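You operate a simulated robot arm through the tools that you are given. There is no shell and no other tool. Be economical: measure what you need, move in short steps, check, and stop when the job is done.

You are at the controls of a simulated two-armed robot. One attempt, no reset.

## Task
Soap the three spots; stand the red marker peg on the bubbling one.
Fine: hold the cup while lifting the brush; put the brush back. A coat counts when it lies all over at full strength: go over it till it gets no stronger.

Only the result counts: the job must be done as asked and must still hold three seconds after the hand-in. Knocking over, shifting, dropping, spilling or breaking anything else fails it.

## Robot
Two 6-joint arms with two-finger parallel grippers on one trunk, on a base that drives. Base frame: it is fixed to the floor where the robot stands at the start and does not move with it; the origin is under the middle of the robot, x ahead of it, y to its left, z up. Readings come in cm, rad, newtons and seconds.
The left shoulder is at the start at [6, 18.7, 129.7], the right one opposite. With the tool pointing down near the work surface each hand reaches from about 10 to 56 cm from the robot's upright axis, wherever it stands, measured 20 degrees to its own side. Places, roughly: black valve cap (5x4x5 cm) [60, 30, 90]; cup [50, -10, 90]; green marker peg (4x4x4 cm) [40, 70, 80]; red marker peg (4x4x4 cm) [40, 80, 80]; spot 1 [50, 40, 90]; spot 2 [60, 40, 90]; spot 3 [50, 40, 90]; white mini board [60, 40, 90]. Payload 1.57 kg a hand.
The tool frame of a hand sits at the grasp point between the pads (the TCP): z along the fingers, y along the line on which they close. The tips reach 3 cm beyond it. The gripper opens to 11 cm. The fingers are 2.4 cm wide and 1.2 cm thick; the gripper's body (4.8 by 11.2 cm) begins 7.8 cm behind the TCP.
Orientation is told as [roll, pitch, yaw] about the base's x, y, z axes, in that order, counted from this pose: with the fingers straight down and closing along the base's y, the tool's x points along the base's -x, its y along +y and its z along -z.

## Interface
- The arms move only by the tool arm_command. It takes "left_plan", "right_plan" or both (then of equal length, played together; a hand with none holds still); each is a list of rows, each a list of 7 numbers: the shift along the tool's x, y, z in cm, then the turn, a rotation vector about the tool's x, y, z in rad, then the closure, from 0 (fully open) to 1 (shut). In form: [[dx, dy, dz, wx, wy, wz, claw], ...]. A call has 1 to 10 rows; each row shifts and turns the commanded pose from where the row before left it, along the tool's axes as they then stand. A row lasts 0.2 s, in which the tool goes at most 5 cm and 0.15 rad; a call with a longer step from one row to the next is refused whole, and so is a gripper value outside its range. Where a pose cannot be reached the arm comes as near as it can. A force on the tool above 40 N (or 10 N above the force at the start of the call, whichever is more), or a blocked arm, ends the call early, and 0.2 s more pass. The fingers move at their own pace (about 15.3 cm/s each) and stop on an object; they squeeze with about 38 N. The grip force told is the motor's: it shows also when the fingers shut on nothing. Time passes only in rows, and 0.2 s behind the last, so rows that do not move let the fingers close. It gives the time, the measured TCP pose, the force on the tool (base axes), the opening and the grip force at its end, in the units of the frame above (readings bear some noise), with the torque about the TCP (base axes, N m) and any sound that the robot's microphone picked up.
- Cameras (640 x 400 px; columns grow to the right, rows downward): "scene" is now at [0.71, 2.97, 182.99]; the picture's right is [0.38, -0.93, 0.00], its down [-0.77, -0.32, -0.55] and it looks along [0.51, 0.21, -0.84] (base axes); focal length 258 px, centre (320, 200). "left" rides on the left gripper at [7, -1.6, -14.1] in its tool frame; the picture's right is [0.23, 0.97, 0.00], its down [-0.86, 0.20, -0.48] and it looks along [-0.47, 0.11, 0.88] (tool axes); focal length 222 px, centre (320, 200). "right" rides on the right gripper at [7, 1.6, -14.1] in its tool frame; the picture's right is [-0.23, 0.97, 0.00], its down [-0.86, -0.20, -0.48] and it looks along [-0.47, -0.11, 0.88] (tool axes); focal length 222 px, centre (320, 200). There is no depth. A picture from a camera that has moved, and an enlarged one, comes with that camera's place and axes in the base frame and with its lens.
- snapshot(camera): a new picture of that camera. No time passes.
- raise_lower(by): slides the trunk up (or, below 0, down) by that many cm; the arms and the scene camera ride with it, the base frame stays. It gives what a move gives, with no picture.
- roll_base(legs): drives the robot by 1 to 6 legs, each [ahead, left, turn to the left] in cm, cm and rad, along the robot's own axes; the way and the turn of a leg run together, so that a leg with both is an arc; at most 150 cm and 3.142 rad a leg. The arms and the cameras ride along, it lands a little off, and it stops where it bumps. It gives what a move gives.
- turn_head(pan, tilt): turns the head with the scene camera to pan (to the left, within 1.501 rad either way) and tilt (down, from -0.506 to 1.204), counted from straight ahead of the robot. It gives what a move gives.
- inspect(camera, box): a new picture of the part [left, top, right, bottom] of that camera's present view, enlarged. No time passes.
- job_done(): hands the job in; it is judged then, once.

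Work in short steps. Places have to be worked out from the pictures, the camera data and where the tool is seen: move nearer, look again, correct. Check each grasp and each placing, and mend what went wrong. You have 120 turns and 88 pictures in all, those below and enlarged ones among them. Open the grippers and draw the arms clear of the work before you hand the job in, unless the task says otherwise; then end with one line.

The tools are called after "Call:" as a command line: name --argument value ..., lists and objects as JSON in quotes. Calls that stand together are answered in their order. arm_command: Moves the arms, as the interface text tells. Its arguments: {"type":"object","properties":{"left_plan":{"type":"array","items":{"type":"array","items":{"type":"number"}}},"right_plan":{"type":"array","items":{"type":"array","items":{"type":"number"}}}},"required":[]} The other tools are called the same way: raise_lower (by) slides the trunk up or down; roll_base (legs) drives the base; turn_head (pan, tilt) turns the head that bears the scene camera; snapshot (camera) takes a picture; inspect (camera, box) takes an enlarged picture of a part of a camera's view; job_done () hands the job in.

At the start:

```text
time_s: 0.0
left_position: [24.55, 37.99, 131.99]
left_tool_rot: [0.001, 0.002, 0.0]
left_force: [-0.3, -0.3, 0.2]
left_torque: [0.0, 0.02, 0.02]
left_gripper_width: 11.0
left_grasp_force: 0.2
right_position: [34.21, 3.05, 128.13]
right_tool_rot: [-0.001, -0.001, 0.001]
right_force: [-0.7, 1.5, 0.6]
right_torque: [0.0, 0.01, 0.0]
right_gripper_width: 11.0
right_grasp_force: 0.0
trunk travel left (down, up): [-92.5, 6.5]
robot x, y, heading: [-0.03, -0.26, -0.002]
head pan, tilt: [0.387, 0.99]
```

scene: 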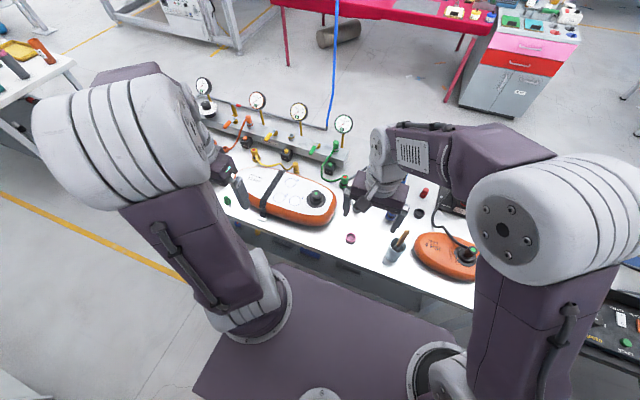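
right: 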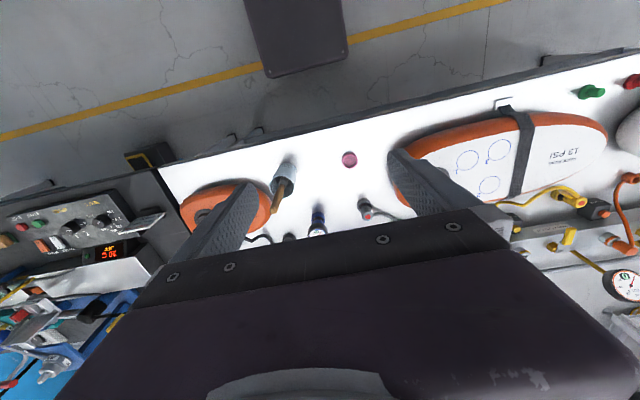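
left: 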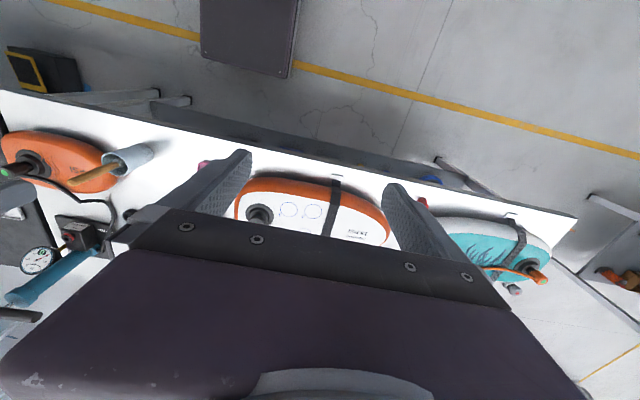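

I'll enlarge the scene view around the bench to locate the board, spots, cup and pegs.

Call:
inspect --camera "scene" --box '[200, 130, 360, 230]'

Call:
inspect --camera "right" --box '[170, 60, 490, 260]'

Call:
inspect --camera "right" --box '[400, 60, 640, 210]'

```text
4.00 times, centred on (280, 180) of scene
camera zoom: at [0.71, 2.97, 182.99], right [0.38, -0.93, 0.0], down [-0.77, -0.32, -0.55], along [0.51, 0.21, -0.84], focal length 1031 px, centre (480, 280)
```

zoom: 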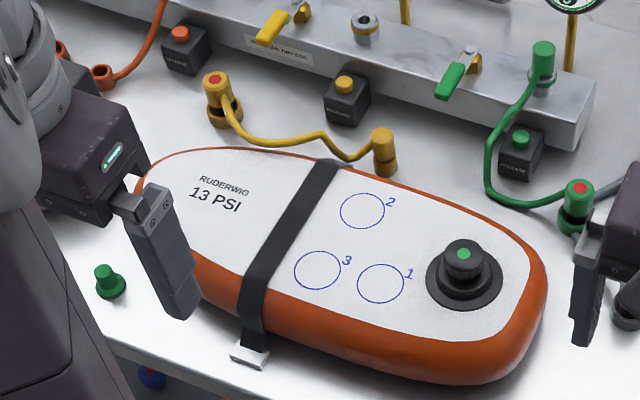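

```text
2.00 times, centred on (330, 160) of right
camera zoom: at [27.11, 4.75, 142.1], right [0.23, 0.97, 0.0], down [0.86, -0.2, 0.48], along [0.47, -0.11, -0.88], focal length 444 px, centre (300, 280)
```

zoom: 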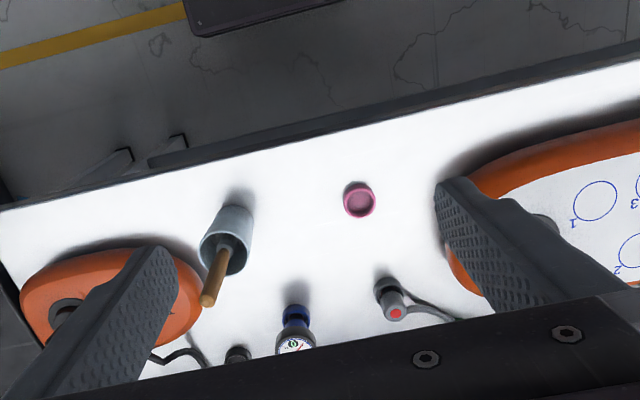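

```text
2.67 times, centred on (520, 135) of right
camera zoom: at [27.11, 4.75, 142.1], right [0.23, 0.97, 0.0], down [0.86, -0.2, 0.48], along [0.47, -0.11, -0.88], focal length 592 px, centre (-213, 373)
```

zoom: 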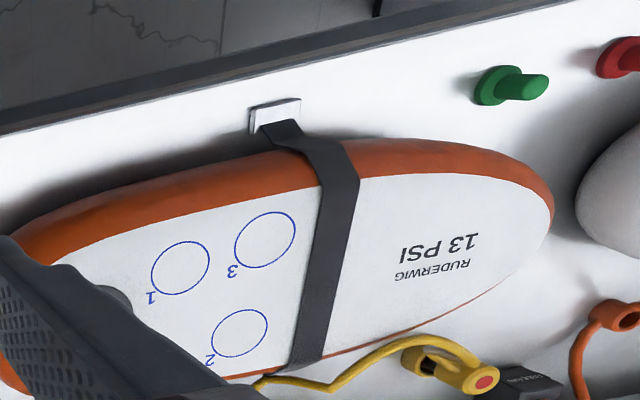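

Spots come out near (53,36), (61,42), (52,43) with z≈89. Now the cup/brush and the pegs close up.

Call:
inspect --camera "scene" --box '[320, 170, 480, 270]'

Call:
inspect --camera "right" --box '[240, 130, 320, 230]'

Call:
inspect --camera "left" --box '[340, 130, 580, 280]'

```text
4.00 times, centred on (400, 220) of scene
camera zoom: at [0.71, 2.97, 182.99], right [0.38, -0.93, 0.0], down [-0.77, -0.32, -0.55], along [0.51, 0.21, -0.84], focal length 1031 px, centre (0, 120)
```

zoom: 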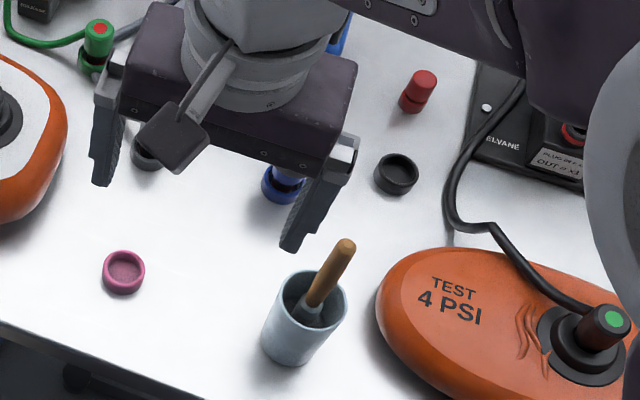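

```text
4.00 times, centred on (280, 180) of right
camera zoom: at [27.11, 4.75, 142.1], right [0.23, 0.97, 0.0], down [0.86, -0.2, 0.48], along [0.47, -0.11, -0.88], focal length 888 px, centre (480, 280)
```

zoom: 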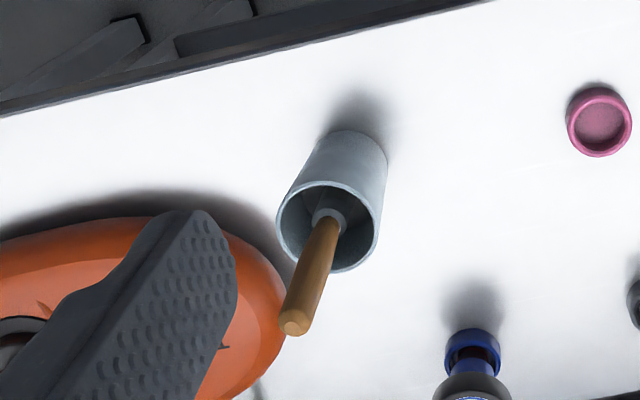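

```text
2.67 times, centred on (460, 205) of left
camera zoom: at [17.58, 36.51, 146.05], right [-0.23, 0.97, 0.0], down [0.86, 0.2, 0.48], along [0.47, 0.11, -0.88], focal length 592 px, centre (-53, 187)
```

zoom: 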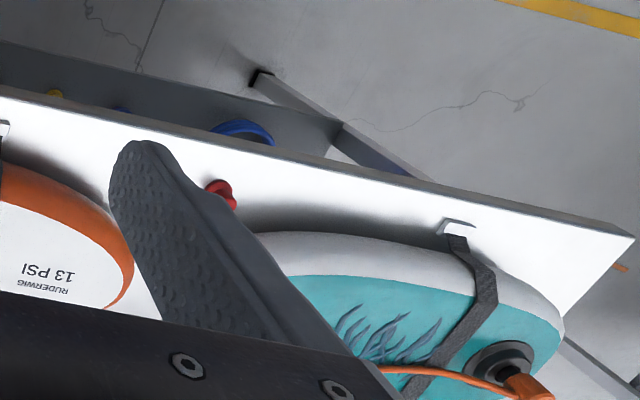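

Triangulated: cup rim centre ≈ (47.2,-9.1,93.9), brush upright with handle tip ≈ (47.1,-9.1,105.5), table ≈ 84. I'll turn the right hand yaw +90° (to take the brush) and the left yaw −90° (to hold the cup from the left side, tilted later).

Call:
arm_command --right_plan '[[0, 0, 0, 0, 0, -0.15, 0], [0, 0, 0, 0, 0, -0.15, 0], [0, 0, 0, 0, 0, -0.15, 0], [0, 0, 0, 0, 0, -0.15, 0], [0, 0, 0, 0, 0, -0.15, 0], [0, 0, 0, 0, 0, -0.15, 0], [0, 0, 0, 0, 0, -0.15, 0], [0, 0, 0, 0, 0, -0.15, 0], [0, 0, 0, 0, 0, -0.15, 0], [0, 0, 0, 0, 0, -0.15, 0]]' --left_plan '[[0, 0, 0, 0, 0, 0.15, 0], [0, 0, 0, 0, 0, 0.15, 0], [0, 0, 0, 0, 0, 0.15, 0], [0, 0, 0, 0, 0, 0.15, 0], [0, 0, 0, 0, 0, 0.15, 0], [0, 0, 0, 0, 0, 0.15, 0], [0, 0, 0, 0, 0, 0.15, 0], [0, 0, 0, 0, 0, 0.15, 0], [0, 0, 0, 0, 0, 0.15, 0], [0, 0, 0, 0, 0, 0.15, 0]]'

```text
time_s: 2.2
left_position: [24.64, 38.09, 131.97]
left_tool_rot: [0.0, -0.001, -1.503]
left_force: [0.1, -1.6, -0.4]
left_torque: [0.02, 0.01, 0.03]
left_gripper_width: 11.0
left_grasp_force: 0.0
right_position: [34.25, 3.08, 128.02]
right_tool_rot: [0.0, 0.0, 1.502]
right_force: [-0.4, -0.2, -0.3]
right_torque: [0.0, -0.03, 0.03]
right_gripper_width: 10.98
right_grasp_force: 0.1
trunk travel left (down, up): [-92.5, 6.5]
robot x, y, heading: [-0.1, -0.28, -0.002]
head pan, tilt: [0.387, 0.99]
```

Finish the yaw, bring the right hand above the brush (z 116), and tilt the left hand 45° toward −y.

Call:
arm_command --right_plan '[[0, 0, 0, 0, 0, -0.069, 0], [2.44, -2.59, 2.4, 0, 0, 0, 0], [2.44, -2.59, 2.4, 0, 0, 0, 0], [2.44, -2.59, 2.4, 0, 0, 0, 0], [2.44, -2.59, 2.4, 0, 0, 0, 0], [2.44, -2.59, 2.4, 0, 0, 0, 0], [0, 0, 0, 0, 0, 0, 0]]' --left_plan '[[0, 0, 0, 0, 0, 0.068, 0], [0, 0, 0, 0, -0.15, 0, 0], [0, 0, 0, 0, -0.15, 0, 0], [0, 0, 0, 0, -0.15, 0, 0], [0, 0, 0, 0, -0.15, 0, 0], [0, 0, 0, 0, -0.15, 0, 0], [0, 0, 0, 0, -0.035, 0, 0]]'

Call:
snapshot --camera "right"

Call:
snapshot --camera "scene"

```text
time_s: 3.8
left_position: [24.54, 38.08, 132.08]
left_tool_rot: [0.002, -0.788, -1.569]
left_force: [0.1, 0.0, 0.6]
left_torque: [0.02, 0.0, 0.01]
left_gripper_width: 11.02
left_grasp_force: 0.1
right_position: [47.07, -8.88, 116.0]
right_tool_rot: [-0.001, 0.0, 1.569]
right_force: [0.0, 0.2, -0.4]
right_torque: [0.02, -0.04, 0.01]
right_gripper_width: 11.0
right_grasp_force: 0.0
trunk travel left (down, up): [-92.5, 6.5]
robot x, y, heading: [-0.07, -0.39, 0.001]
head pan, tilt: [0.387, 0.99]
```

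```text
78 pictures are left
camera right: at [45.26, -15.76, 130.07], right [-0.97, 0.23, 0.0], down [0.2, 0.85, 0.48], along [0.11, 0.47, -0.88], focal length 222 px, centre (320, 200)
```

right: 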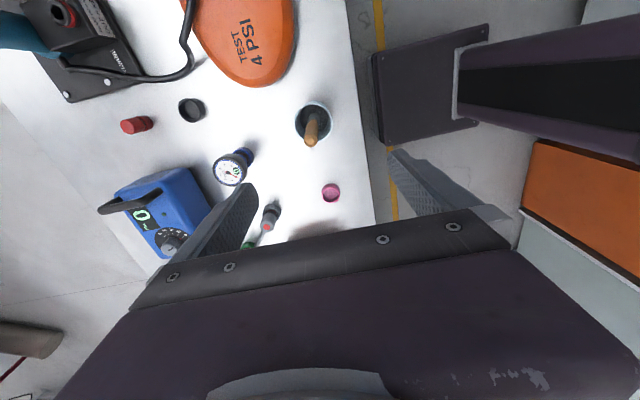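

```text
77 pictures are left
camera scene: at [0.63, 3.03, 182.99], right [0.38, -0.93, 0.0], down [-0.77, -0.32, -0.55], along [0.51, 0.21, -0.84], focal length 258 px, centre (320, 200)
```

scene: 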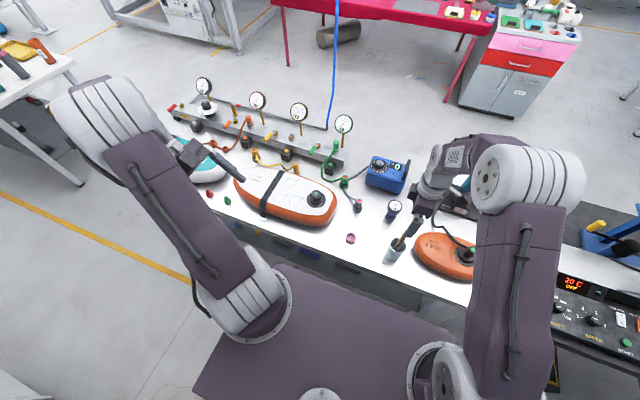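

Handle confirmed. Next I bring the left hand along its approach line toward the cup, stopping ~20 cm short to look.

Call:
arm_command --left_plan '[[-0.31, 2.27, 4.3, 0, 0, 0, 0], [-0.31, 2.27, 4.3, 0, 0, 0, 0], [-0.31, 2.27, 4.3, 0, 0, 0, 0], [-0.31, 2.27, 4.3, 0, 0, 0, 0], [-0.31, 2.27, 4.3, 0, 0, 0, 0], [-0.31, 2.27, 4.3, 0, 0, 0, 0], [-0.31, 2.27, 4.3, 0, 0, 0, 0], [-0.31, 2.27, 4.3, 0, 0, 0, 0], [-0.31, 2.27, 4.3, 0, 0, 0, 0], [-0.31, 2.27, 4.3, 0, 0, 0, 0]]'

Call:
snapshot --camera "left"

Call:
inspect --camera "right" --box '[240, 80, 400, 180]'

Call:
inspect --camera "scene" --box '[300, 140, 500, 290]'

```text
time_s: 6.0
left_position: [47.43, 5.35, 103.67]
left_tool_rot: [-0.003, -0.784, -1.565]
left_force: [0.4, -0.5, 0.1]
left_torque: [0.03, 0.02, -0.01]
left_gripper_width: 11.01
left_grasp_force: 0.1
right_position: [47.12, -8.86, 115.9]
right_tool_rot: [0.002, -0.002, 1.569]
right_force: [0.0, -0.5, 0.6]
right_torque: [0.03, 0.04, 0.0]
right_gripper_width: 11.0
right_grasp_force: 0.2
trunk travel left (down, up): [-92.5, 6.5]
robot x, y, heading: [-0.09, -0.28, 0.0]
head pan, tilt: [0.387, 0.99]
```

```text
76 pictures are left
camera left: at [45.68, 20.41, 108.61], right [0.97, 0.16, -0.16], down [0.2, -0.27, 0.94], along [0.11, -0.95, -0.29], focal length 222 px, centre (320, 200)
```

left: 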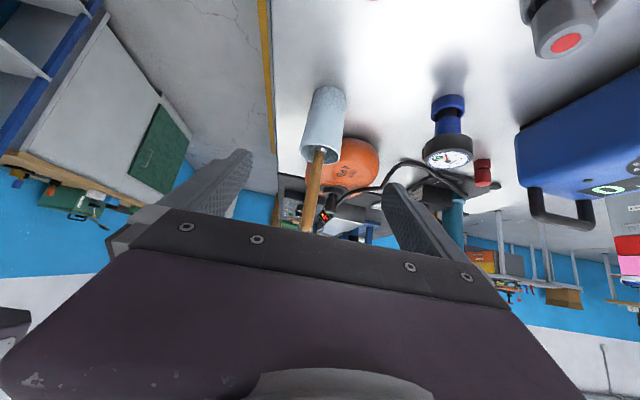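

```text
4.00 times, centred on (320, 130) of right
camera zoom: at [45.41, -15.88, 130.01], right [-0.97, 0.23, 0.0], down [0.2, 0.85, 0.48], along [0.11, 0.47, -0.88], focal length 888 px, centre (320, 480)
```

zoom: 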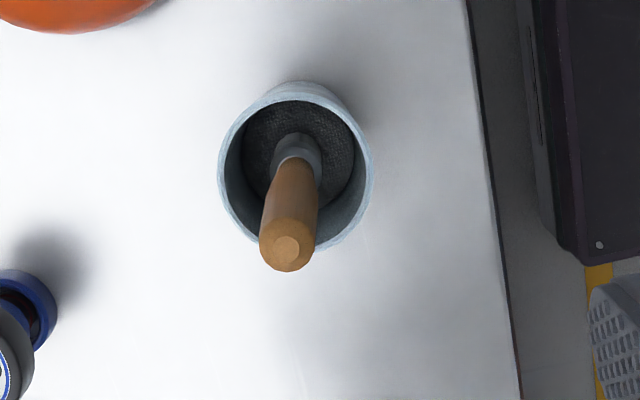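

```text
2.67 times, centred on (400, 215) of scene
camera zoom: at [0.89, 2.81, 182.99], right [0.38, -0.93, 0.0], down [-0.77, -0.32, -0.55], along [0.51, 0.21, -0.84], focal length 687 px, centre (107, 160)
```

zoom: 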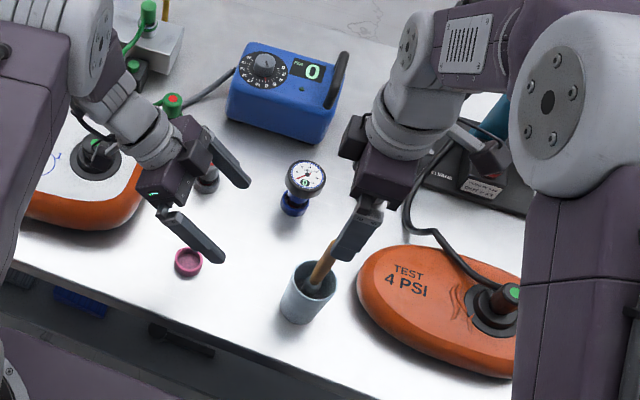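

The cup has a foam insert gripping the brush, so holding it matters. I'll zoom the left camera to refine the cup position.

Call:
inspect --camera "left" --box '[260, 70, 388, 150]'

Call:
inspect --camera "left" --box '[240, 140, 400, 240]'

```text
5.00 times, centred on (324, 110) of left
camera zoom: at [45.68, 20.41, 108.61], right [0.97, 0.16, -0.16], down [0.2, -0.27, 0.94], along [0.11, -0.95, -0.29], focal length 1111 px, centre (300, 650)
```

zoom: 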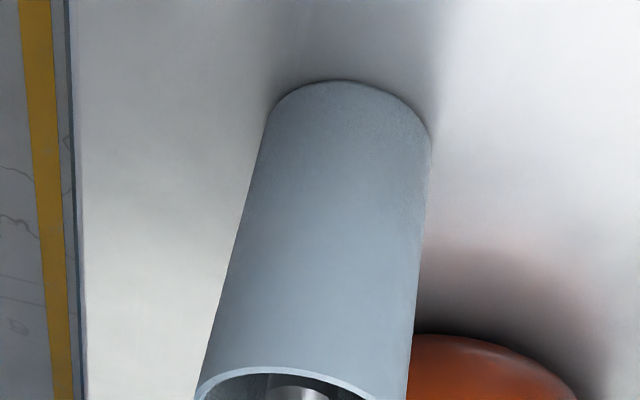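

```text
4.00 times, centred on (320, 190) of left
camera zoom: at [45.68, 20.41, 108.61], right [0.97, 0.16, -0.16], down [0.2, -0.27, 0.94], along [0.11, -0.95, -0.29], focal length 888 px, centre (320, 240)
```

zoom: 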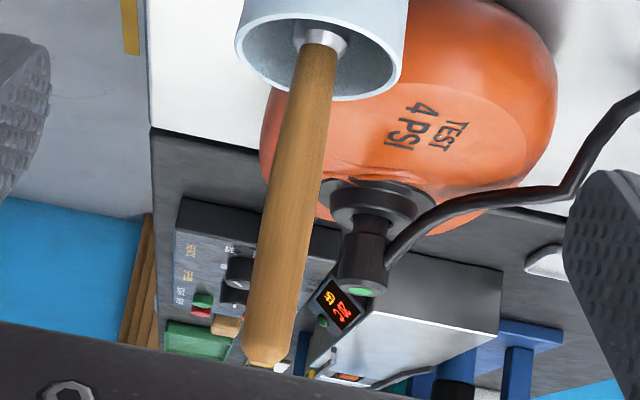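

Three views now agree: rim centre ≈ (47.9,−9.5,92.4), handle tip ≈ (47.9,−9.6,104.1), table ≈ 82. Move the left hand in along its fingers to (47.9,−9.5,88), open.

Call:
arm_command --left_plan '[[0.64, 0.47, 4.3, 0, 0, 0, 0], [0, 0, 4.3, 0, 0, 0, 0], [0, 0, 4.3, 0, 0, 0, 0], [0, 0, 4.3, 0, 0, 0, 0], [0, 0, 4.3, 0, 0, 0, 0], [0, 0, 0, 0, 0, 0, 0]]'

Call:
snapshot --camera "left"

Call:
inspect --camera "right" --box '[240, 60, 432, 180]'

```text
time_s: 7.4
left_position: [47.01, -8.41, 88.47]
left_tool_rot: [-0.001, -0.784, -1.566]
left_force: [0.5, -0.6, -0.2]
left_torque: [0.02, 0.02, -0.03]
left_gripper_width: 11.0
left_grasp_force: 0.1
left hand out of reach, approached as far as the arm can: row 5
right_position: [47.22, -8.8, 116.11]
right_tool_rot: [0.0, 0.0, 1.569]
right_force: [-0.5, 0.2, 0.1]
right_torque: [-0.01, 0.01, 0.03]
right_gripper_width: 10.98
right_grasp_force: 0.0
trunk travel left (down, up): [-92.5, 6.5]
robot x, y, heading: [0.08, 0.03, -0.001]
head pan, tilt: [0.387, 0.99]
```

```text
71 pictures are left
camera left: at [45.29, 6.51, 93.51], right [0.97, 0.17, -0.16], down [0.2, -0.27, 0.94], along [0.11, -0.95, -0.29], focal length 222 px, centre (320, 200)
```

left: 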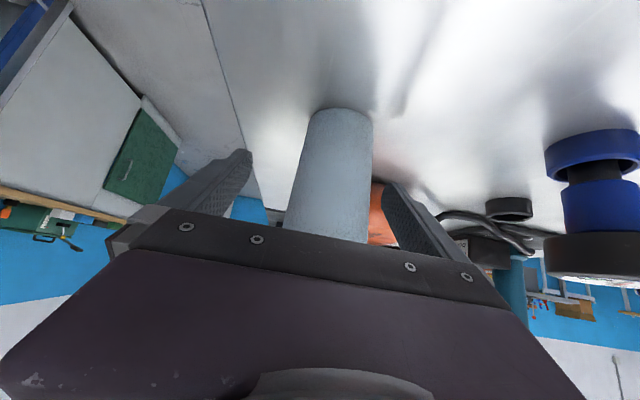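

```text
3.33 times, centred on (336, 120) of right
camera zoom: at [45.28, -15.74, 130.08], right [-0.97, 0.23, 0.0], down [0.2, 0.85, 0.48], along [0.11, 0.47, -0.88], focal length 740 px, centre (267, 467)
```

zoom: 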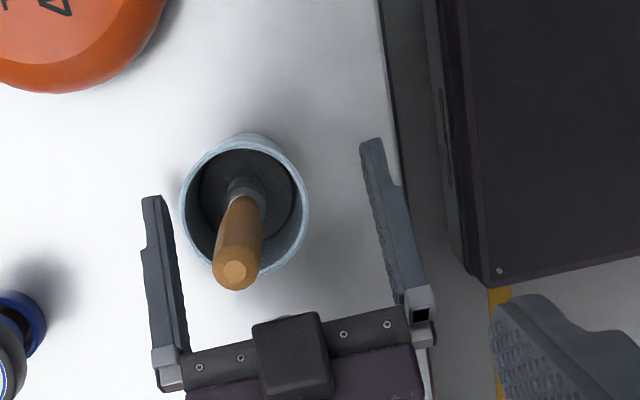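

Left stops ~1 cm short (out of reach in x). I'll back it off along its axis, drive ahead 5 cm, then re-approach.

Call:
arm_command --left_plan '[[0, 0, -4.5, 0, 0, 0, 0], [0, 0, -4.5, 0, 0, 0, 0], [0, 0, -4.5, 0, 0, 0, 0], [0, 0, 0, 0, 0, 0, 0]]'

Call:
roll_base --legs '[[5, 0, 0]]'

```text
time_s: 8.4
left_position: [47.58, 0.97, 97.89]
left_tool_rot: [0.0, -0.783, -1.567]
left_force: [-0.4, 1.2, -0.1]
left_torque: [0.0, -0.02, -0.01]
left_gripper_width: 10.98
left_grasp_force: 0.1
right_position: [46.93, -8.8, 115.91]
right_tool_rot: [0.001, 0.0, 1.568]
right_force: [-0.3, -0.5, 0.1]
right_torque: [0.0, 0.0, 0.0]
right_gripper_width: 11.0
right_grasp_force: 0.0
trunk travel left (down, up): [-92.5, 6.5]
robot x, y, heading: [0.17, -0.04, 0.004]
head pan, tilt: [0.387, 0.99]
```

```text
time_s: 9.3
left_position: [51.63, 1.18, 98.34]
left_tool_rot: [0.01, -0.786, -1.574]
left_force: [0.1, 0.0, 1.4]
left_torque: [0.05, -0.05, 0.04]
left_gripper_width: 10.98
left_grasp_force: 0.1
right_position: [50.95, -8.8, 116.5]
right_tool_rot: [-0.008, 0.0, 1.569]
right_force: [-0.4, 0.5, 0.5]
right_torque: [-0.03, -0.11, 0.01]
right_gripper_width: 11.02
right_grasp_force: 0.1
trunk travel left (down, up): [-92.5, 6.5]
robot x, y, heading: [4.87, 0.07, 0.005]
head pan, tilt: [0.387, 0.99]
```

Shift both hands back to the cup's x, then left goes in toward (47.9,−9.5,88), right aligns over the handle.

Call:
arm_command --left_plan '[[0, -3.7, 0, 0, 0, 0, 0], [-0.2, 0, 4.0, 0, 0, 0, 0], [0, 0, 4.0, 0, 0, 0, 0], [0, 0, 4.0, 0, 0, 0, 0], [0, 0, 2.8, 0, 0, 0, 0], [0, 0, 0, 0, 0, 0, 0]]' --right_plan '[[0.9, 3.2, 0, 0, 0, 0, 0], [0, 0, 0, 0, 0, 0, 0], [0, 0, 0, 0, 0, 0, 0], [0, 0, 0, 0, 0, 0, 0], [0, 0, 0, 0, 0, 0, 0], [0, 0, 0, 0, 0, 0, 0]]'

Call:
inspect --camera "right" --box '[240, 60, 432, 180]'

Call:
snapshot --camera "left"

```text
time_s: 10.7
left_position: [48.74, -9.41, 87.54]
left_tool_rot: [-0.001, -0.785, -1.565]
left_force: [-0.2, -0.2, 1.3]
left_torque: [-0.02, 0.01, -0.03]
left_gripper_width: 10.98
left_grasp_force: 0.1
right_position: [48.87, -9.74, 115.81]
right_tool_rot: [0.0, 0.0, 1.568]
right_force: [-0.1, -0.4, -0.9]
right_torque: [0.03, 0.0, 0.02]
right_gripper_width: 11.03
right_grasp_force: 0.1
trunk travel left (down, up): [-92.5, 6.5]
robot x, y, heading: [4.76, 0.01, 0.006]
head pan, tilt: [0.387, 0.99]
```

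```text
3.33 times, centred on (336, 120) of right
camera zoom: at [47.17, -16.58, 129.82], right [-0.97, 0.23, 0.0], down [0.2, 0.85, 0.48], along [0.11, 0.47, -0.88], focal length 740 px, centre (267, 467)
```

zoom: 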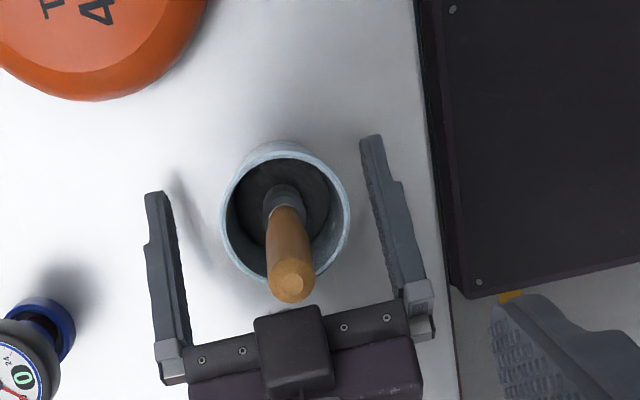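

```text
68 pictures are left
camera left: at [47.05, 5.58, 92.53], right [0.97, 0.17, -0.16], down [0.2, -0.27, 0.94], along [0.11, -0.95, -0.29], focal length 222 px, centre (320, 200)
```

left: 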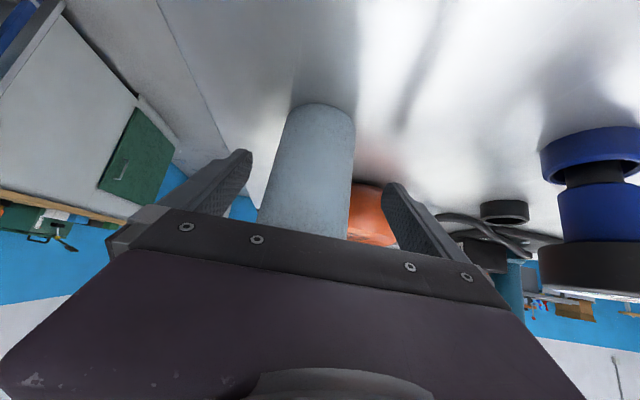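

Cup axis reads (47.85,−9.7). Shift left −0.85 in x and right −1.0, then close the left on the cup.

Call:
arm_command --left_plan '[[0, -0.85, 0, 0, 0, 0, 0], [0, 0, 0, 0, 0, 0, 0], [0, 0, 0, 0, 0, 0, 1], [0, 0, 0, 0, 0, 0, 1], [0, 0, 0, 0, 0, 0, 1]]' --right_plan '[[0, 1.0, 0, 0, 0, 0, 0], [0, 0, 0, 0, 0, 0, 0], [0, 0, 0, 0, 0, 0, 0], [0, 0, 0, 0, 0, 0, 0], [0, 0, 0, 0, 0, 0, 0]]'

Call:
inspect --camera "right" --box '[240, 60, 432, 180]'

```text
time_s: 11.9
left_position: [47.84, -9.45, 87.61]
left_tool_rot: [-0.002, -0.785, -1.565]
left_force: [0.8, -1.2, 0.5]
left_torque: [-0.07, 0.07, 0.07]
left_gripper_width: 5.81
left_grasp_force: 37.6
right_position: [47.91, -9.78, 115.89]
right_tool_rot: [0.001, 0.0, 1.57]
right_force: [-0.5, -0.5, -0.4]
right_torque: [-0.01, 0.0, -0.02]
right_gripper_width: 11.0
right_grasp_force: 0.1
trunk travel left (down, up): [-92.5, 6.5]
robot x, y, heading: [4.81, -0.01, 0.0]
head pan, tilt: [0.387, 0.99]
```

```text
3.33 times, centred on (336, 120) of right
camera zoom: at [46.12, -16.67, 129.9], right [-0.97, 0.23, 0.0], down [0.2, 0.85, 0.48], along [0.11, 0.47, -0.88], focal length 740 px, centre (267, 467)
```

zoom: 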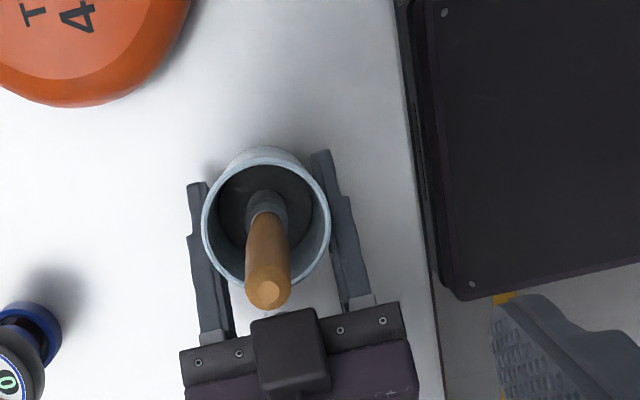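

Cup firmly held (5.8 cm) with no side load. Lower the right hand to z≈100.3 around the handle and close.

Call:
arm_command --right_plan '[[0, 0, 4.0, 0, 0, 0, 0], [0, 0, 4.0, 0, 0, 0, 0], [0, 0, 4.0, 0, 0, 0, 0], [0, 0, 3.6, 0, 0, 0, 0], [0, 0, 0, 0, 0, 0, 0]]'

Call:
snapshot --camera "right"

Call:
inspect --camera "scene" --box '[320, 170, 480, 270]'

```text
time_s: 13.1
left_position: [47.75, -9.47, 87.64]
left_tool_rot: [-0.001, -0.784, -1.566]
left_force: [0.1, 0.1, 0.3]
left_torque: [-0.03, -0.02, 0.0]
left_gripper_width: 5.77
left_grasp_force: 38.2
right_position: [47.64, -9.89, 100.48]
right_tool_rot: [0.0, 0.0, 1.568]
right_force: [-0.1, 0.5, 1.0]
right_torque: [-0.02, -0.01, -0.02]
right_gripper_width: 10.96
right_grasp_force: 0.0
trunk travel left (down, up): [-92.5, 6.5]
robot x, y, heading: [4.7, 0.02, -0.0]
head pan, tilt: [0.387, 0.99]
```

```text
66 pictures are left
camera right: at [45.93, -16.76, 114.51], right [-0.97, 0.23, 0.0], down [0.2, 0.85, 0.48], along [0.11, 0.47, -0.88], focal length 222 px, centre (320, 200)
```

right: 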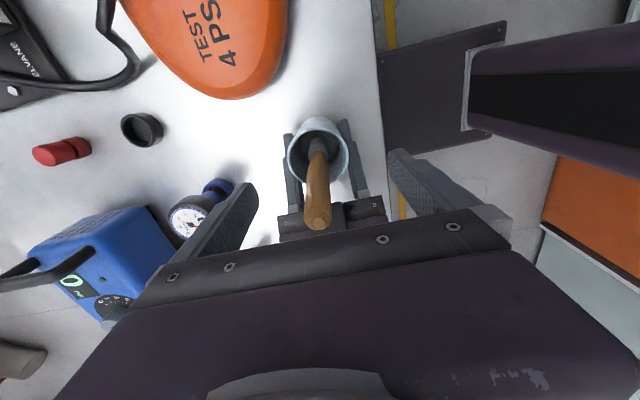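

```text
4.00 times, centred on (400, 220) of scene
camera zoom: at [5.49, 2.96, 182.98], right [0.38, -0.93, 0.0], down [-0.77, -0.32, -0.55], along [0.51, 0.21, -0.84], focal length 1031 px, centre (0, 120)
```

zoom: 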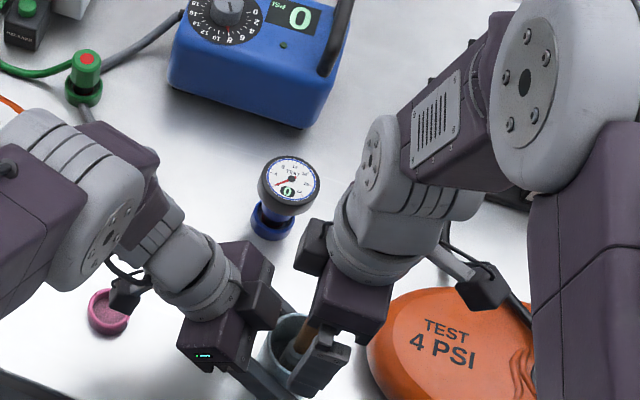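

Handle is between the right fingers, no contact anywhere. Close the right hand.

Call:
arm_command --right_plan '[[0, 0, 0, 0, 0, 0, 1], [0, 0, 0, 0, 0, 0, 1], [0, 0, 0, 0, 0, 0, 1], [0, 0, 0, 0, 0, 0, 1]]' --left_plan '[[0, 0, 0, 0, 0, 0, 1], [0, 0, 0, 0, 0, 0, 1], [0, 0, 0, 0, 0, 0, 1], [0, 0, 0, 0, 0, 0, 1]]'

```text
time_s: 14.1
left_position: [47.95, -9.47, 87.6]
left_tool_rot: [-0.001, -0.786, -1.565]
left_force: [0.3, 0.2, 0.1]
left_torque: [-0.01, 0.05, 0.03]
left_gripper_width: 5.78
left_grasp_force: 37.7
right_position: [47.8, -9.87, 100.53]
right_tool_rot: [0.0, -0.001, 1.568]
right_force: [-0.8, 0.4, 0.8]
right_torque: [-0.03, 0.01, 0.03]
right_gripper_width: 1.71
right_grasp_force: 31.7
trunk travel left (down, up): [-92.5, 6.5]
robot x, y, heading: [4.78, 0.28, 0.003]
head pan, tilt: [0.387, 0.99]
```

Brush gripped (1.7 cm). Lift straight up while the left holds the cup.

Call:
arm_command --right_plan '[[0, 0, -1.5, 0, 0, 0, 1], [0, 0, -2, 0, 0, 0, 1], [0, 0, -3, 0, 0, 0, 1], [0, 0, -3, 0, 0, 0, 1], [0, 0, -3, 0, 0, 0, 1], [0, 0, -3.5, 0, 0, 0, 1], [0, 0, 0, 0, 0, 0, 1]]' --left_plan '[[0, 0, 0, 0, 0, 0, 1], [0, 0, 0, 0, 0, 0, 1], [0, 0, 0, 0, 0, 0, 1], [0, 0, 0, 0, 0, 0, 1], [0, 0, 0, 0, 0, 0, 1], [0, 0, 0, 0, 0, 0, 1], [0, 0, 0, 0, 0, 0, 1]]'

Call:
snapshot --camera "right"

Call:
inspect --camera "scene" --box '[320, 170, 480, 270]'

Call:
snapshot --camera "left"

```text
time_s: 15.7
left_position: [47.84, -9.49, 87.59]
left_tool_rot: [-0.003, -0.787, -1.566]
left_force: [0.1, 0.1, 0.5]
left_torque: [-0.01, 0.08, -0.02]
left_gripper_width: 5.74
left_grasp_force: 37.6
right_position: [47.76, -9.54, 116.25]
right_tool_rot: [0.001, -0.001, 1.57]
right_force: [-0.6, -0.2, 0.3]
right_torque: [-0.01, 0.02, 0.02]
right_gripper_width: 1.7
right_grasp_force: 32.0
trunk travel left (down, up): [-92.5, 6.5]
robot x, y, heading: [4.86, 0.0, 0.004]
head pan, tilt: [0.387, 0.99]
```

```text
64 pictures are left
camera right: at [46.09, -16.51, 130.3], right [-0.97, 0.23, 0.0], down [0.2, 0.85, 0.48], along [0.11, 0.47, -0.88], focal length 222 px, centre (320, 200)
```

right: 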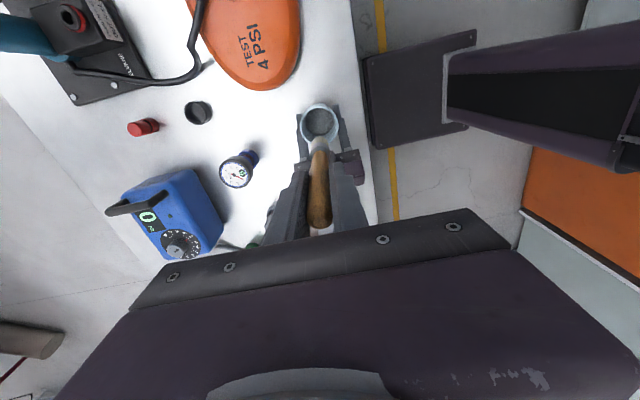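

```text
4.00 times, centred on (400, 220) of scene
camera zoom: at [5.54, 2.98, 182.99], right [0.38, -0.93, 0.0], down [-0.77, -0.32, -0.55], along [0.51, 0.21, -0.84], focal length 1031 px, centre (0, 120)
```

zoom: 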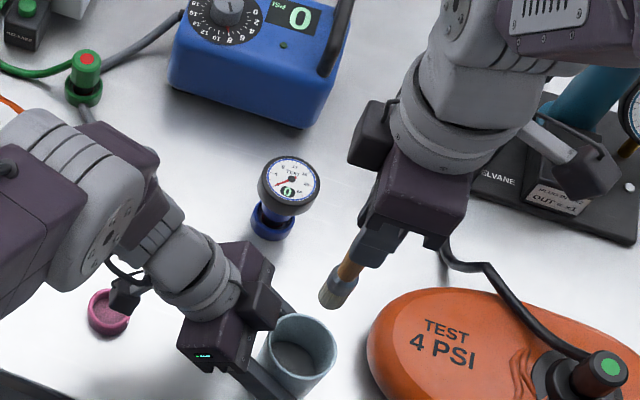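

```text
62 pictures are left
camera left: at [46.23, 5.59, 92.61], right [0.97, 0.16, -0.16], down [0.2, -0.27, 0.94], along [0.11, -0.95, -0.29], focal length 222 px, centre (320, 200)
```

left: 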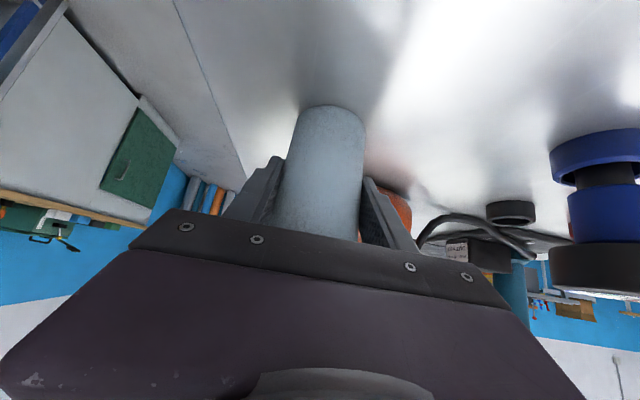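

Brush is out; bristle tip ≈ 12 cm below the TCP. Release the cup gently, back the left hand off along its axis, then raise it.

Call:
arm_command --left_plan '[[0, 0, 0, 0, 0, 0, 0], [0, 0, 0, 0, 0, 0, 0], [0, 0, -4, 0, 0, 0, 0], [0, 0, -4.5, 0, 0, 0, 0], [0, 0, -4.5, 0, 0, 0, 0], [0, 0, -4.5, 0, 0, 0, 0], [0, -4, -2.5, 0, 0.0, 0, 0], [0, -4, -2.5, 0, 0.0, 0, 0], [0, -4, -2.5, 0, 0.0, 0, 0], [0, -4, -2.5, 0, 0, 0, 0]]' --right_plan '[[0, 0, 0, 0, 0, 0, 1], [0, 0, 0, 0, 0, 0, 1], [0, 0, 0, 0, 0, 0, 1], [0, 0, 0, 0, 0, 0, 1], [0, 0, -2, 0, 0, 0, 1], [0, 0, -2, 0, 0, 0, 1], [0, 0, -2, 0, 0, 0, 1], [0, 2, 0, 0, 0, 0, 1], [0, 2, 0, 0, 0, 0, 1], [0, 0, 0, 0, 0, 0, 1]]'

Call:
snapshot --camera "scene"

```text
time_s: 17.9
left_position: [40.39, 11.7, 110.25]
left_tool_rot: [-0.014, -0.783, -1.561]
left_force: [-0.1, -0.8, -0.6]
left_torque: [0.01, 0.01, 0.03]
left_gripper_width: 11.01
left_grasp_force: 0.0
left hand out of reach, approached as far as the arm can: row 7, 8, 9, 10
right_position: [43.59, -9.38, 122.32]
right_tool_rot: [0.0, 0.0, 1.568]
right_force: [0.6, 0.1, -0.6]
right_torque: [-0.02, -0.03, -0.01]
right_gripper_width: 1.66
right_grasp_force: 32.0
trunk travel left (down, up): [-92.5, 6.5]
robot x, y, heading: [4.61, 0.12, 0.005]
head pan, tilt: [0.387, 0.99]
```

```text
61 pictures are left
camera scene: at [5.37, 3.09, 182.98], right [0.38, -0.93, 0.0], down [-0.77, -0.32, -0.55], along [0.51, 0.21, -0.84], focal length 258 px, centre (320, 200)
```

scene: 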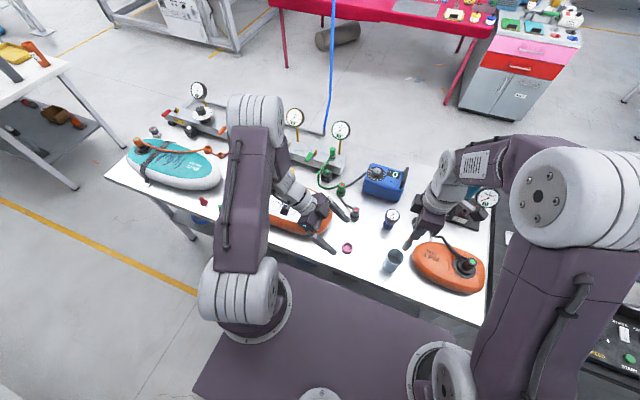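

Cup stands free. Straighten the left hand to point down, then raise it.

Call:
arm_command --left_plan '[[0, 0, 0, 0, 0.15, 0, 0], [0, 0, 0, 0, 0.15, 0, 0], [0, 0, 0, 0, 0.15, 0, 0], [0, 0, 0, 0, 0.15, 0, 0], [0, 0, 0, 0, 0.15, 0, 0], [0, 0, 0, 0, 0.035, 0, 0], [4, 0, -3, 0, 0, 0, 0], [4, 0, -3, 0, 0, 0, 0], [4, 0, -3, 0, 0, 0, 0], [4, 0, -3, 0, 0, 0, 0]]'

Call:
roll_base --legs '[[0, 52, 0]]'

```text
time_s: 20.1
left_position: [39.69, 27.86, 122.1]
left_tool_rot: [-0.001, -0.003, -1.566]
left_force: [-0.4, 0.1, 0.0]
left_torque: [0.03, -0.04, 0.0]
left_gripper_width: 10.98
left_grasp_force: 0.0
right_position: [43.61, -9.43, 122.38]
right_tool_rot: [-0.001, 0.002, 1.571]
right_force: [-0.7, 0.4, -0.8]
right_torque: [0.0, 0.0, 0.02]
right_gripper_width: 1.66
right_grasp_force: 31.9
trunk travel left (down, up): [-92.5, 6.5]
robot x, y, heading: [4.59, -0.03, 0.003]
head pan, tilt: [0.387, 0.99]
```

```text
time_s: 23.1
left_position: [40.31, 78.16, 122.06]
left_tool_rot: [0.001, 0.001, -1.578]
left_force: [0.3, -0.2, 0.0]
left_torque: [0.02, 0.02, 0.02]
left_gripper_width: 11.0
left_grasp_force: 0.1
right_position: [43.84, 40.99, 122.32]
right_tool_rot: [0.002, -0.001, 1.559]
right_force: [0.5, 0.2, 0.0]
right_torque: [0.02, 0.01, 0.02]
right_gripper_width: 1.66
right_grasp_force: 32.1
trunk travel left (down, up): [-92.5, 6.5]
robot x, y, heading: [4.93, 51.2, -0.01]
head pan, tilt: [0.387, 0.99]
```

Drive worked (y≈51). Now 5 cm ahead and turn the head toward the board.

Call:
roll_base --legs '[[5, 0, 0.01]]'

Call:
turn_head --pan -0.2 --tilt 1.0

Call:
snapshot --camera "scene"

Call:
snapshot --camera "right"

Call:
snapshot --camera "left"

```text
time_s: 24.0
left_position: [43.79, 78.84, 122.33]
left_tool_rot: [0.009, 0.001, -1.566]
left_force: [-0.9, -0.1, 0.5]
left_torque: [-0.03, -0.1, -0.01]
left_gripper_width: 11.0
left_grasp_force: 0.1
right_position: [47.81, 41.65, 122.74]
right_tool_rot: [-0.01, 0.002, 1.57]
right_force: [-0.3, 0.0, -0.1]
right_torque: [0.01, -0.13, 0.02]
right_gripper_width: 1.68
right_grasp_force: 32.3
trunk travel left (down, up): [-92.5, 6.5]
robot x, y, heading: [9.82, 51.44, -0.002]
head pan, tilt: [0.387, 0.99]
```

```text
time_s: 25.0
left_position: [45.04, 78.8, 121.89]
left_tool_rot: [-0.003, 0.0, -1.566]
left_force: [0.4, -0.3, 0.4]
left_torque: [0.02, 0.01, 0.01]
left_gripper_width: 11.0
left_grasp_force: 0.0
right_position: [48.96, 41.52, 122.31]
right_tool_rot: [0.003, 0.0, 1.568]
right_force: [0.9, -0.2, -0.5]
right_torque: [0.02, 0.07, 0.03]
right_gripper_width: 1.68
right_grasp_force: 32.3
trunk travel left (down, up): [-92.5, 6.5]
robot x, y, heading: [9.9, 51.15, -0.003]
head pan, tilt: [-0.201, 1.0]
```

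```text
60 pictures are left
camera scene: at [11.26, 50.06, 182.91], right [-0.2, -0.98, 0.0], down [-0.83, 0.17, -0.54], along [0.53, -0.11, -0.84], focal length 258 px, centre (320, 200)
```

scene: 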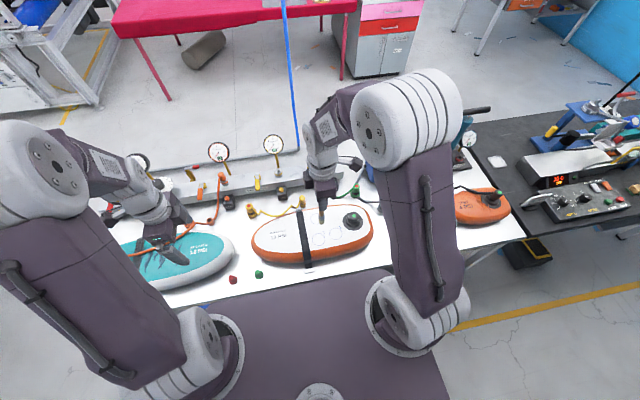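

```text
59 pictures are left
camera right: at [47.24, 34.65, 136.32], right [-0.97, 0.23, 0.0], down [0.2, 0.85, 0.48], along [0.11, 0.47, -0.88], focal length 222 px, centre (320, 200)
```

right: 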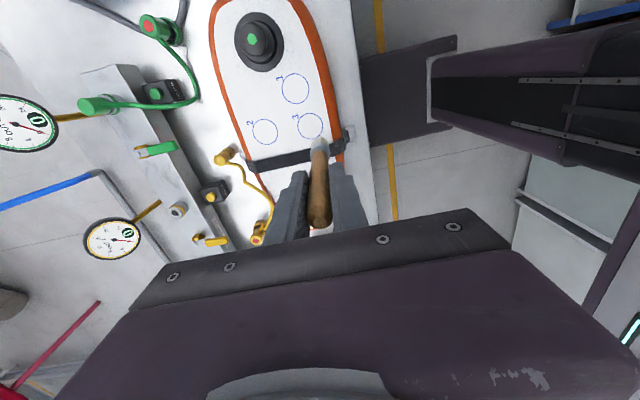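

```text
58 pictures are left
camera left: at [43.5, 85.83, 135.96], right [0.97, 0.23, 0.0], down [0.2, -0.85, 0.48], along [0.11, -0.47, -0.88], focal length 222 px, centre (320, 200)
```

left: 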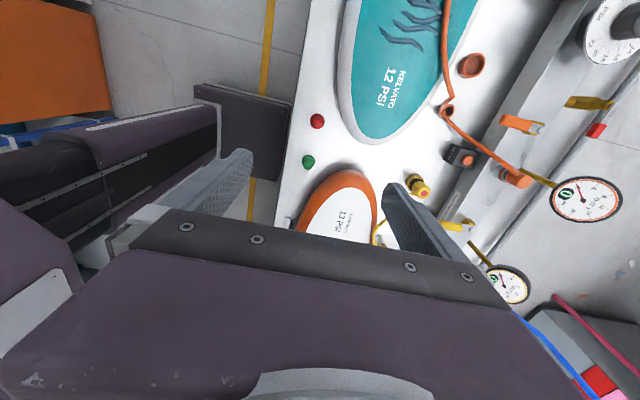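

Good vantage. Zoom both cameras on the spots to triangulate.

Call:
inspect --camera "right" --box '[220, 60, 380, 160]'

Call:
inspect --camera "scene" --box '[240, 190, 400, 290]'

Call:
inspect --camera "left" --box '[270, 90, 390, 240]'

```text
4.00 times, centred on (300, 110) of right
camera zoom: at [47.24, 34.65, 136.32], right [-0.97, 0.23, 0.0], down [0.2, 0.85, 0.48], along [0.11, 0.47, -0.88], focal length 888 px, centre (400, 560)
```

zoom: 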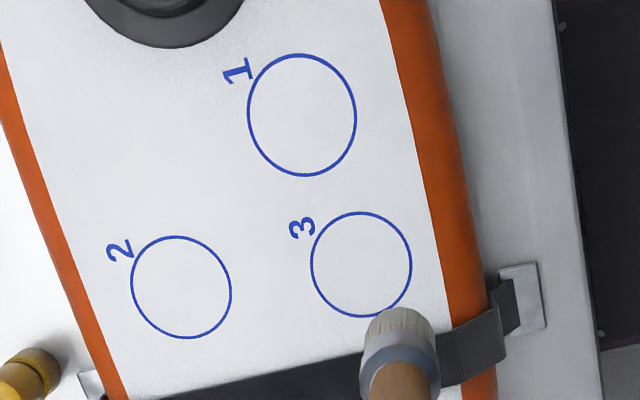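

```text
4.00 times, centred on (320, 240) of scene
camera zoom: at [11.26, 50.06, 182.91], right [-0.2, -0.98, 0.0], down [-0.83, 0.17, -0.54], along [0.53, -0.11, -0.84], focal length 1031 px, centre (320, 40)
```

zoom: 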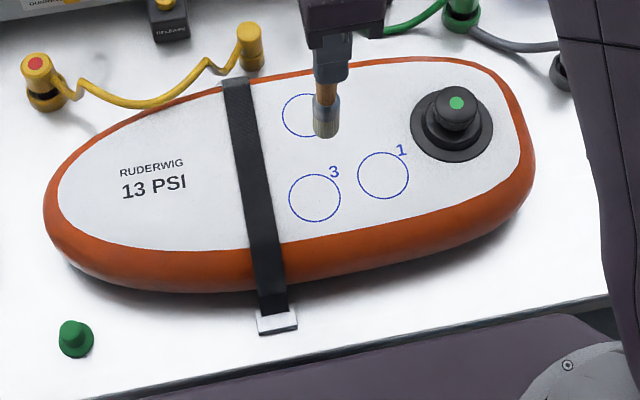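

```text
2.67 times, centred on (330, 165) of left
camera zoom: at [43.5, 85.83, 135.96], right [0.97, 0.23, 0.0], down [0.2, -0.85, 0.48], along [0.11, -0.47, -0.88], focal length 592 px, centre (293, 293)
```

zoom: 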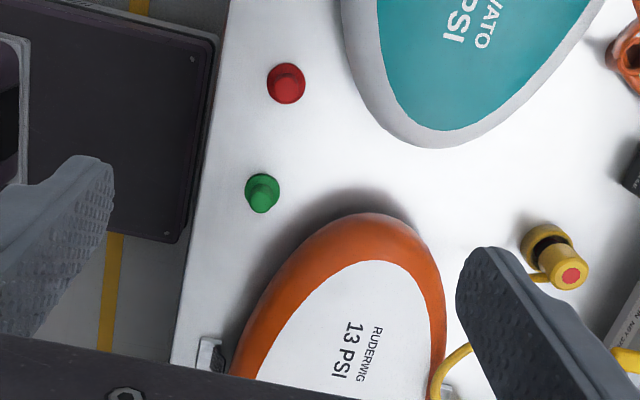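

Triangulated spots (z≈89–92): 1≈(52,35.4), 2≈(60,41.3), 3≈(51,42.3). Lower the brush to ~3 cm over spot 3 and look.

Call:
arm_command --right_plan '[[-0.8, -2.1, 3, 0, 0, 0, 1], [0, 0, 4, 0, 0, 0, 1], [0, 0, 4, 0, 0, 0, 1], [0, 0, 4, 0, 0, 0, 1], [0, 0, 0, 0, 0, 0, 1]]'

Call:
inspect --camera "right" --box '[220, 80, 412, 200]'

Call:
inspect --camera "scene" --box '[256, 190, 384, 270]'

```text
time_s: 26.2
left_position: [44.95, 78.78, 122.0]
left_tool_rot: [-0.001, 0.001, -1.566]
left_force: [-1.1, -0.8, -1.1]
left_torque: [0.0, -0.01, 0.01]
left_gripper_width: 10.98
left_grasp_force: 0.0
right_position: [50.46, 42.2, 107.05]
right_tool_rot: [0.0, 0.0, 1.568]
right_force: [1.4, 0.0, -0.4]
right_torque: [0.03, 0.02, -0.03]
right_gripper_width: 1.7
right_grasp_force: 32.3
trunk travel left (down, up): [-92.5, 6.5]
robot x, y, heading: [9.94, 51.17, 0.003]
head pan, tilt: [-0.201, 1.0]
```

```text
3.33 times, centred on (316, 140) of right
camera zoom: at [48.74, 35.19, 121.12], right [-0.97, 0.23, 0.0], down [0.2, 0.85, 0.48], along [0.11, 0.47, -0.88], focal length 740 px, centre (333, 400)
```

zoom: 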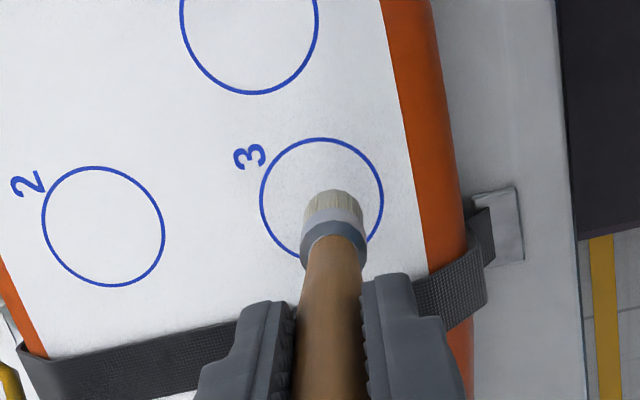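

```text
5.00 times, centred on (320, 230) of scene
camera zoom: at [10.94, 50.07, 182.91], right [-0.2, -0.98, 0.0], down [-0.82, 0.17, -0.54], along [0.53, -0.11, -0.84], focal length 1289 px, centre (320, 50)
```

zoom: 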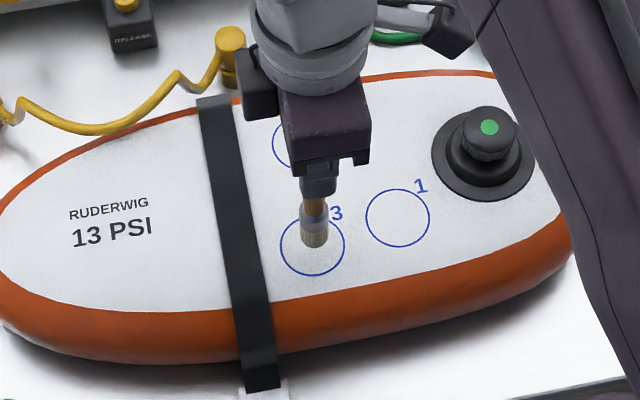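

Brush is roughly over spot 3; heights uncertain, so I descend in small steps watching force.

Call:
arm_command --right_plan '[[0, -0.4, 0.5, 0, 0, 0, 1], [0, 0, 0.5, 0, 0, 0, 1], [0, 0, 0, 0, 0, 0, 1]]'

Call:
inspect --camera "right" --box '[256, 90, 384, 170]'

```text
time_s: 27.0
left_position: [44.85, 78.87, 121.99]
left_tool_rot: [0.001, 0.0, -1.567]
left_force: [-0.7, 0.0, -0.6]
left_torque: [-0.03, 0.0, -0.01]
left_gripper_width: 11.0
left_grasp_force: 0.0
right_position: [51.15, 42.18, 106.22]
right_tool_rot: [0.001, 0.0, 1.568]
right_force: [0.3, 0.0, 0.6]
right_torque: [0.02, 0.04, -0.03]
right_gripper_width: 1.71
right_grasp_force: 32.3
trunk travel left (down, up): [-92.5, 6.5]
robot x, y, heading: [9.65, 51.26, 0.003]
head pan, tilt: [-0.201, 1.0]
```

```text
5.00 times, centred on (320, 130) of right
camera zoom: at [49.29, 35.29, 120.34], right [-0.97, 0.23, 0.0], down [0.2, 0.85, 0.48], along [0.11, 0.47, -0.88], focal length 1111 px, centre (320, 550)
```

zoom: 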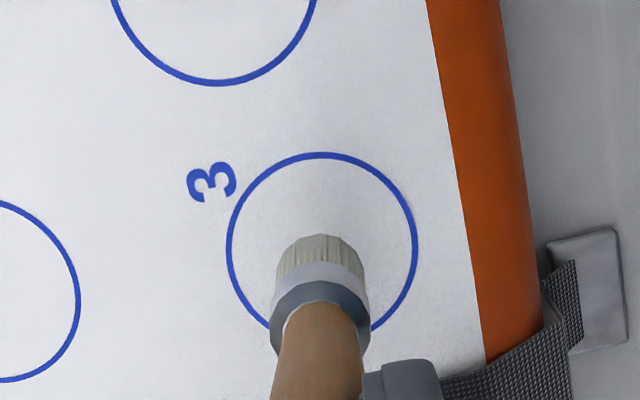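

Call:
arm_command --right_plan '[[0, 0, 0.4, 0, 0, 0, 1], [0, 0, 0.4, 0, 0, 0, 1], [0, 0, 0, 0, 0, 0, 1]]'

Call:
inspect --camera "right" --box '[256, 90, 384, 170]'

```text
time_s: 27.8
left_position: [44.8, 78.8, 122.01]
left_tool_rot: [0.0, 0.001, -1.568]
left_force: [-1.5, 0.0, 0.0]
left_torque: [0.0, -0.02, 0.01]
left_gripper_width: 10.98
left_grasp_force: 0.0
right_position: [51.17, 42.25, 105.51]
right_tool_rot: [-0.001, 0.001, 1.568]
right_force: [-0.2, 0.8, 0.7]
right_torque: [0.0, 0.02, -0.05]
right_gripper_width: 1.7
right_grasp_force: 31.7
trunk travel left (down, up): [-92.5, 6.5]
robot x, y, heading: [9.98, 51.19, -0.001]
head pan, tilt: [-0.201, 1.0]
```

```text
5.00 times, centred on (320, 130) of right
camera zoom: at [49.42, 35.44, 119.48], right [-0.97, 0.23, 0.0], down [0.2, 0.85, 0.48], along [0.11, 0.47, -0.88], focal length 1111 px, centre (320, 550)
```

zoom: 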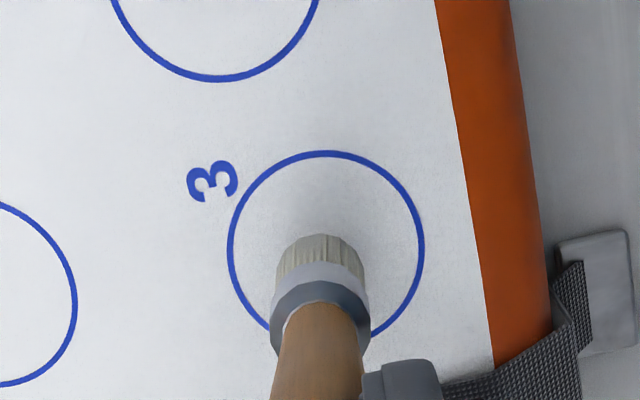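

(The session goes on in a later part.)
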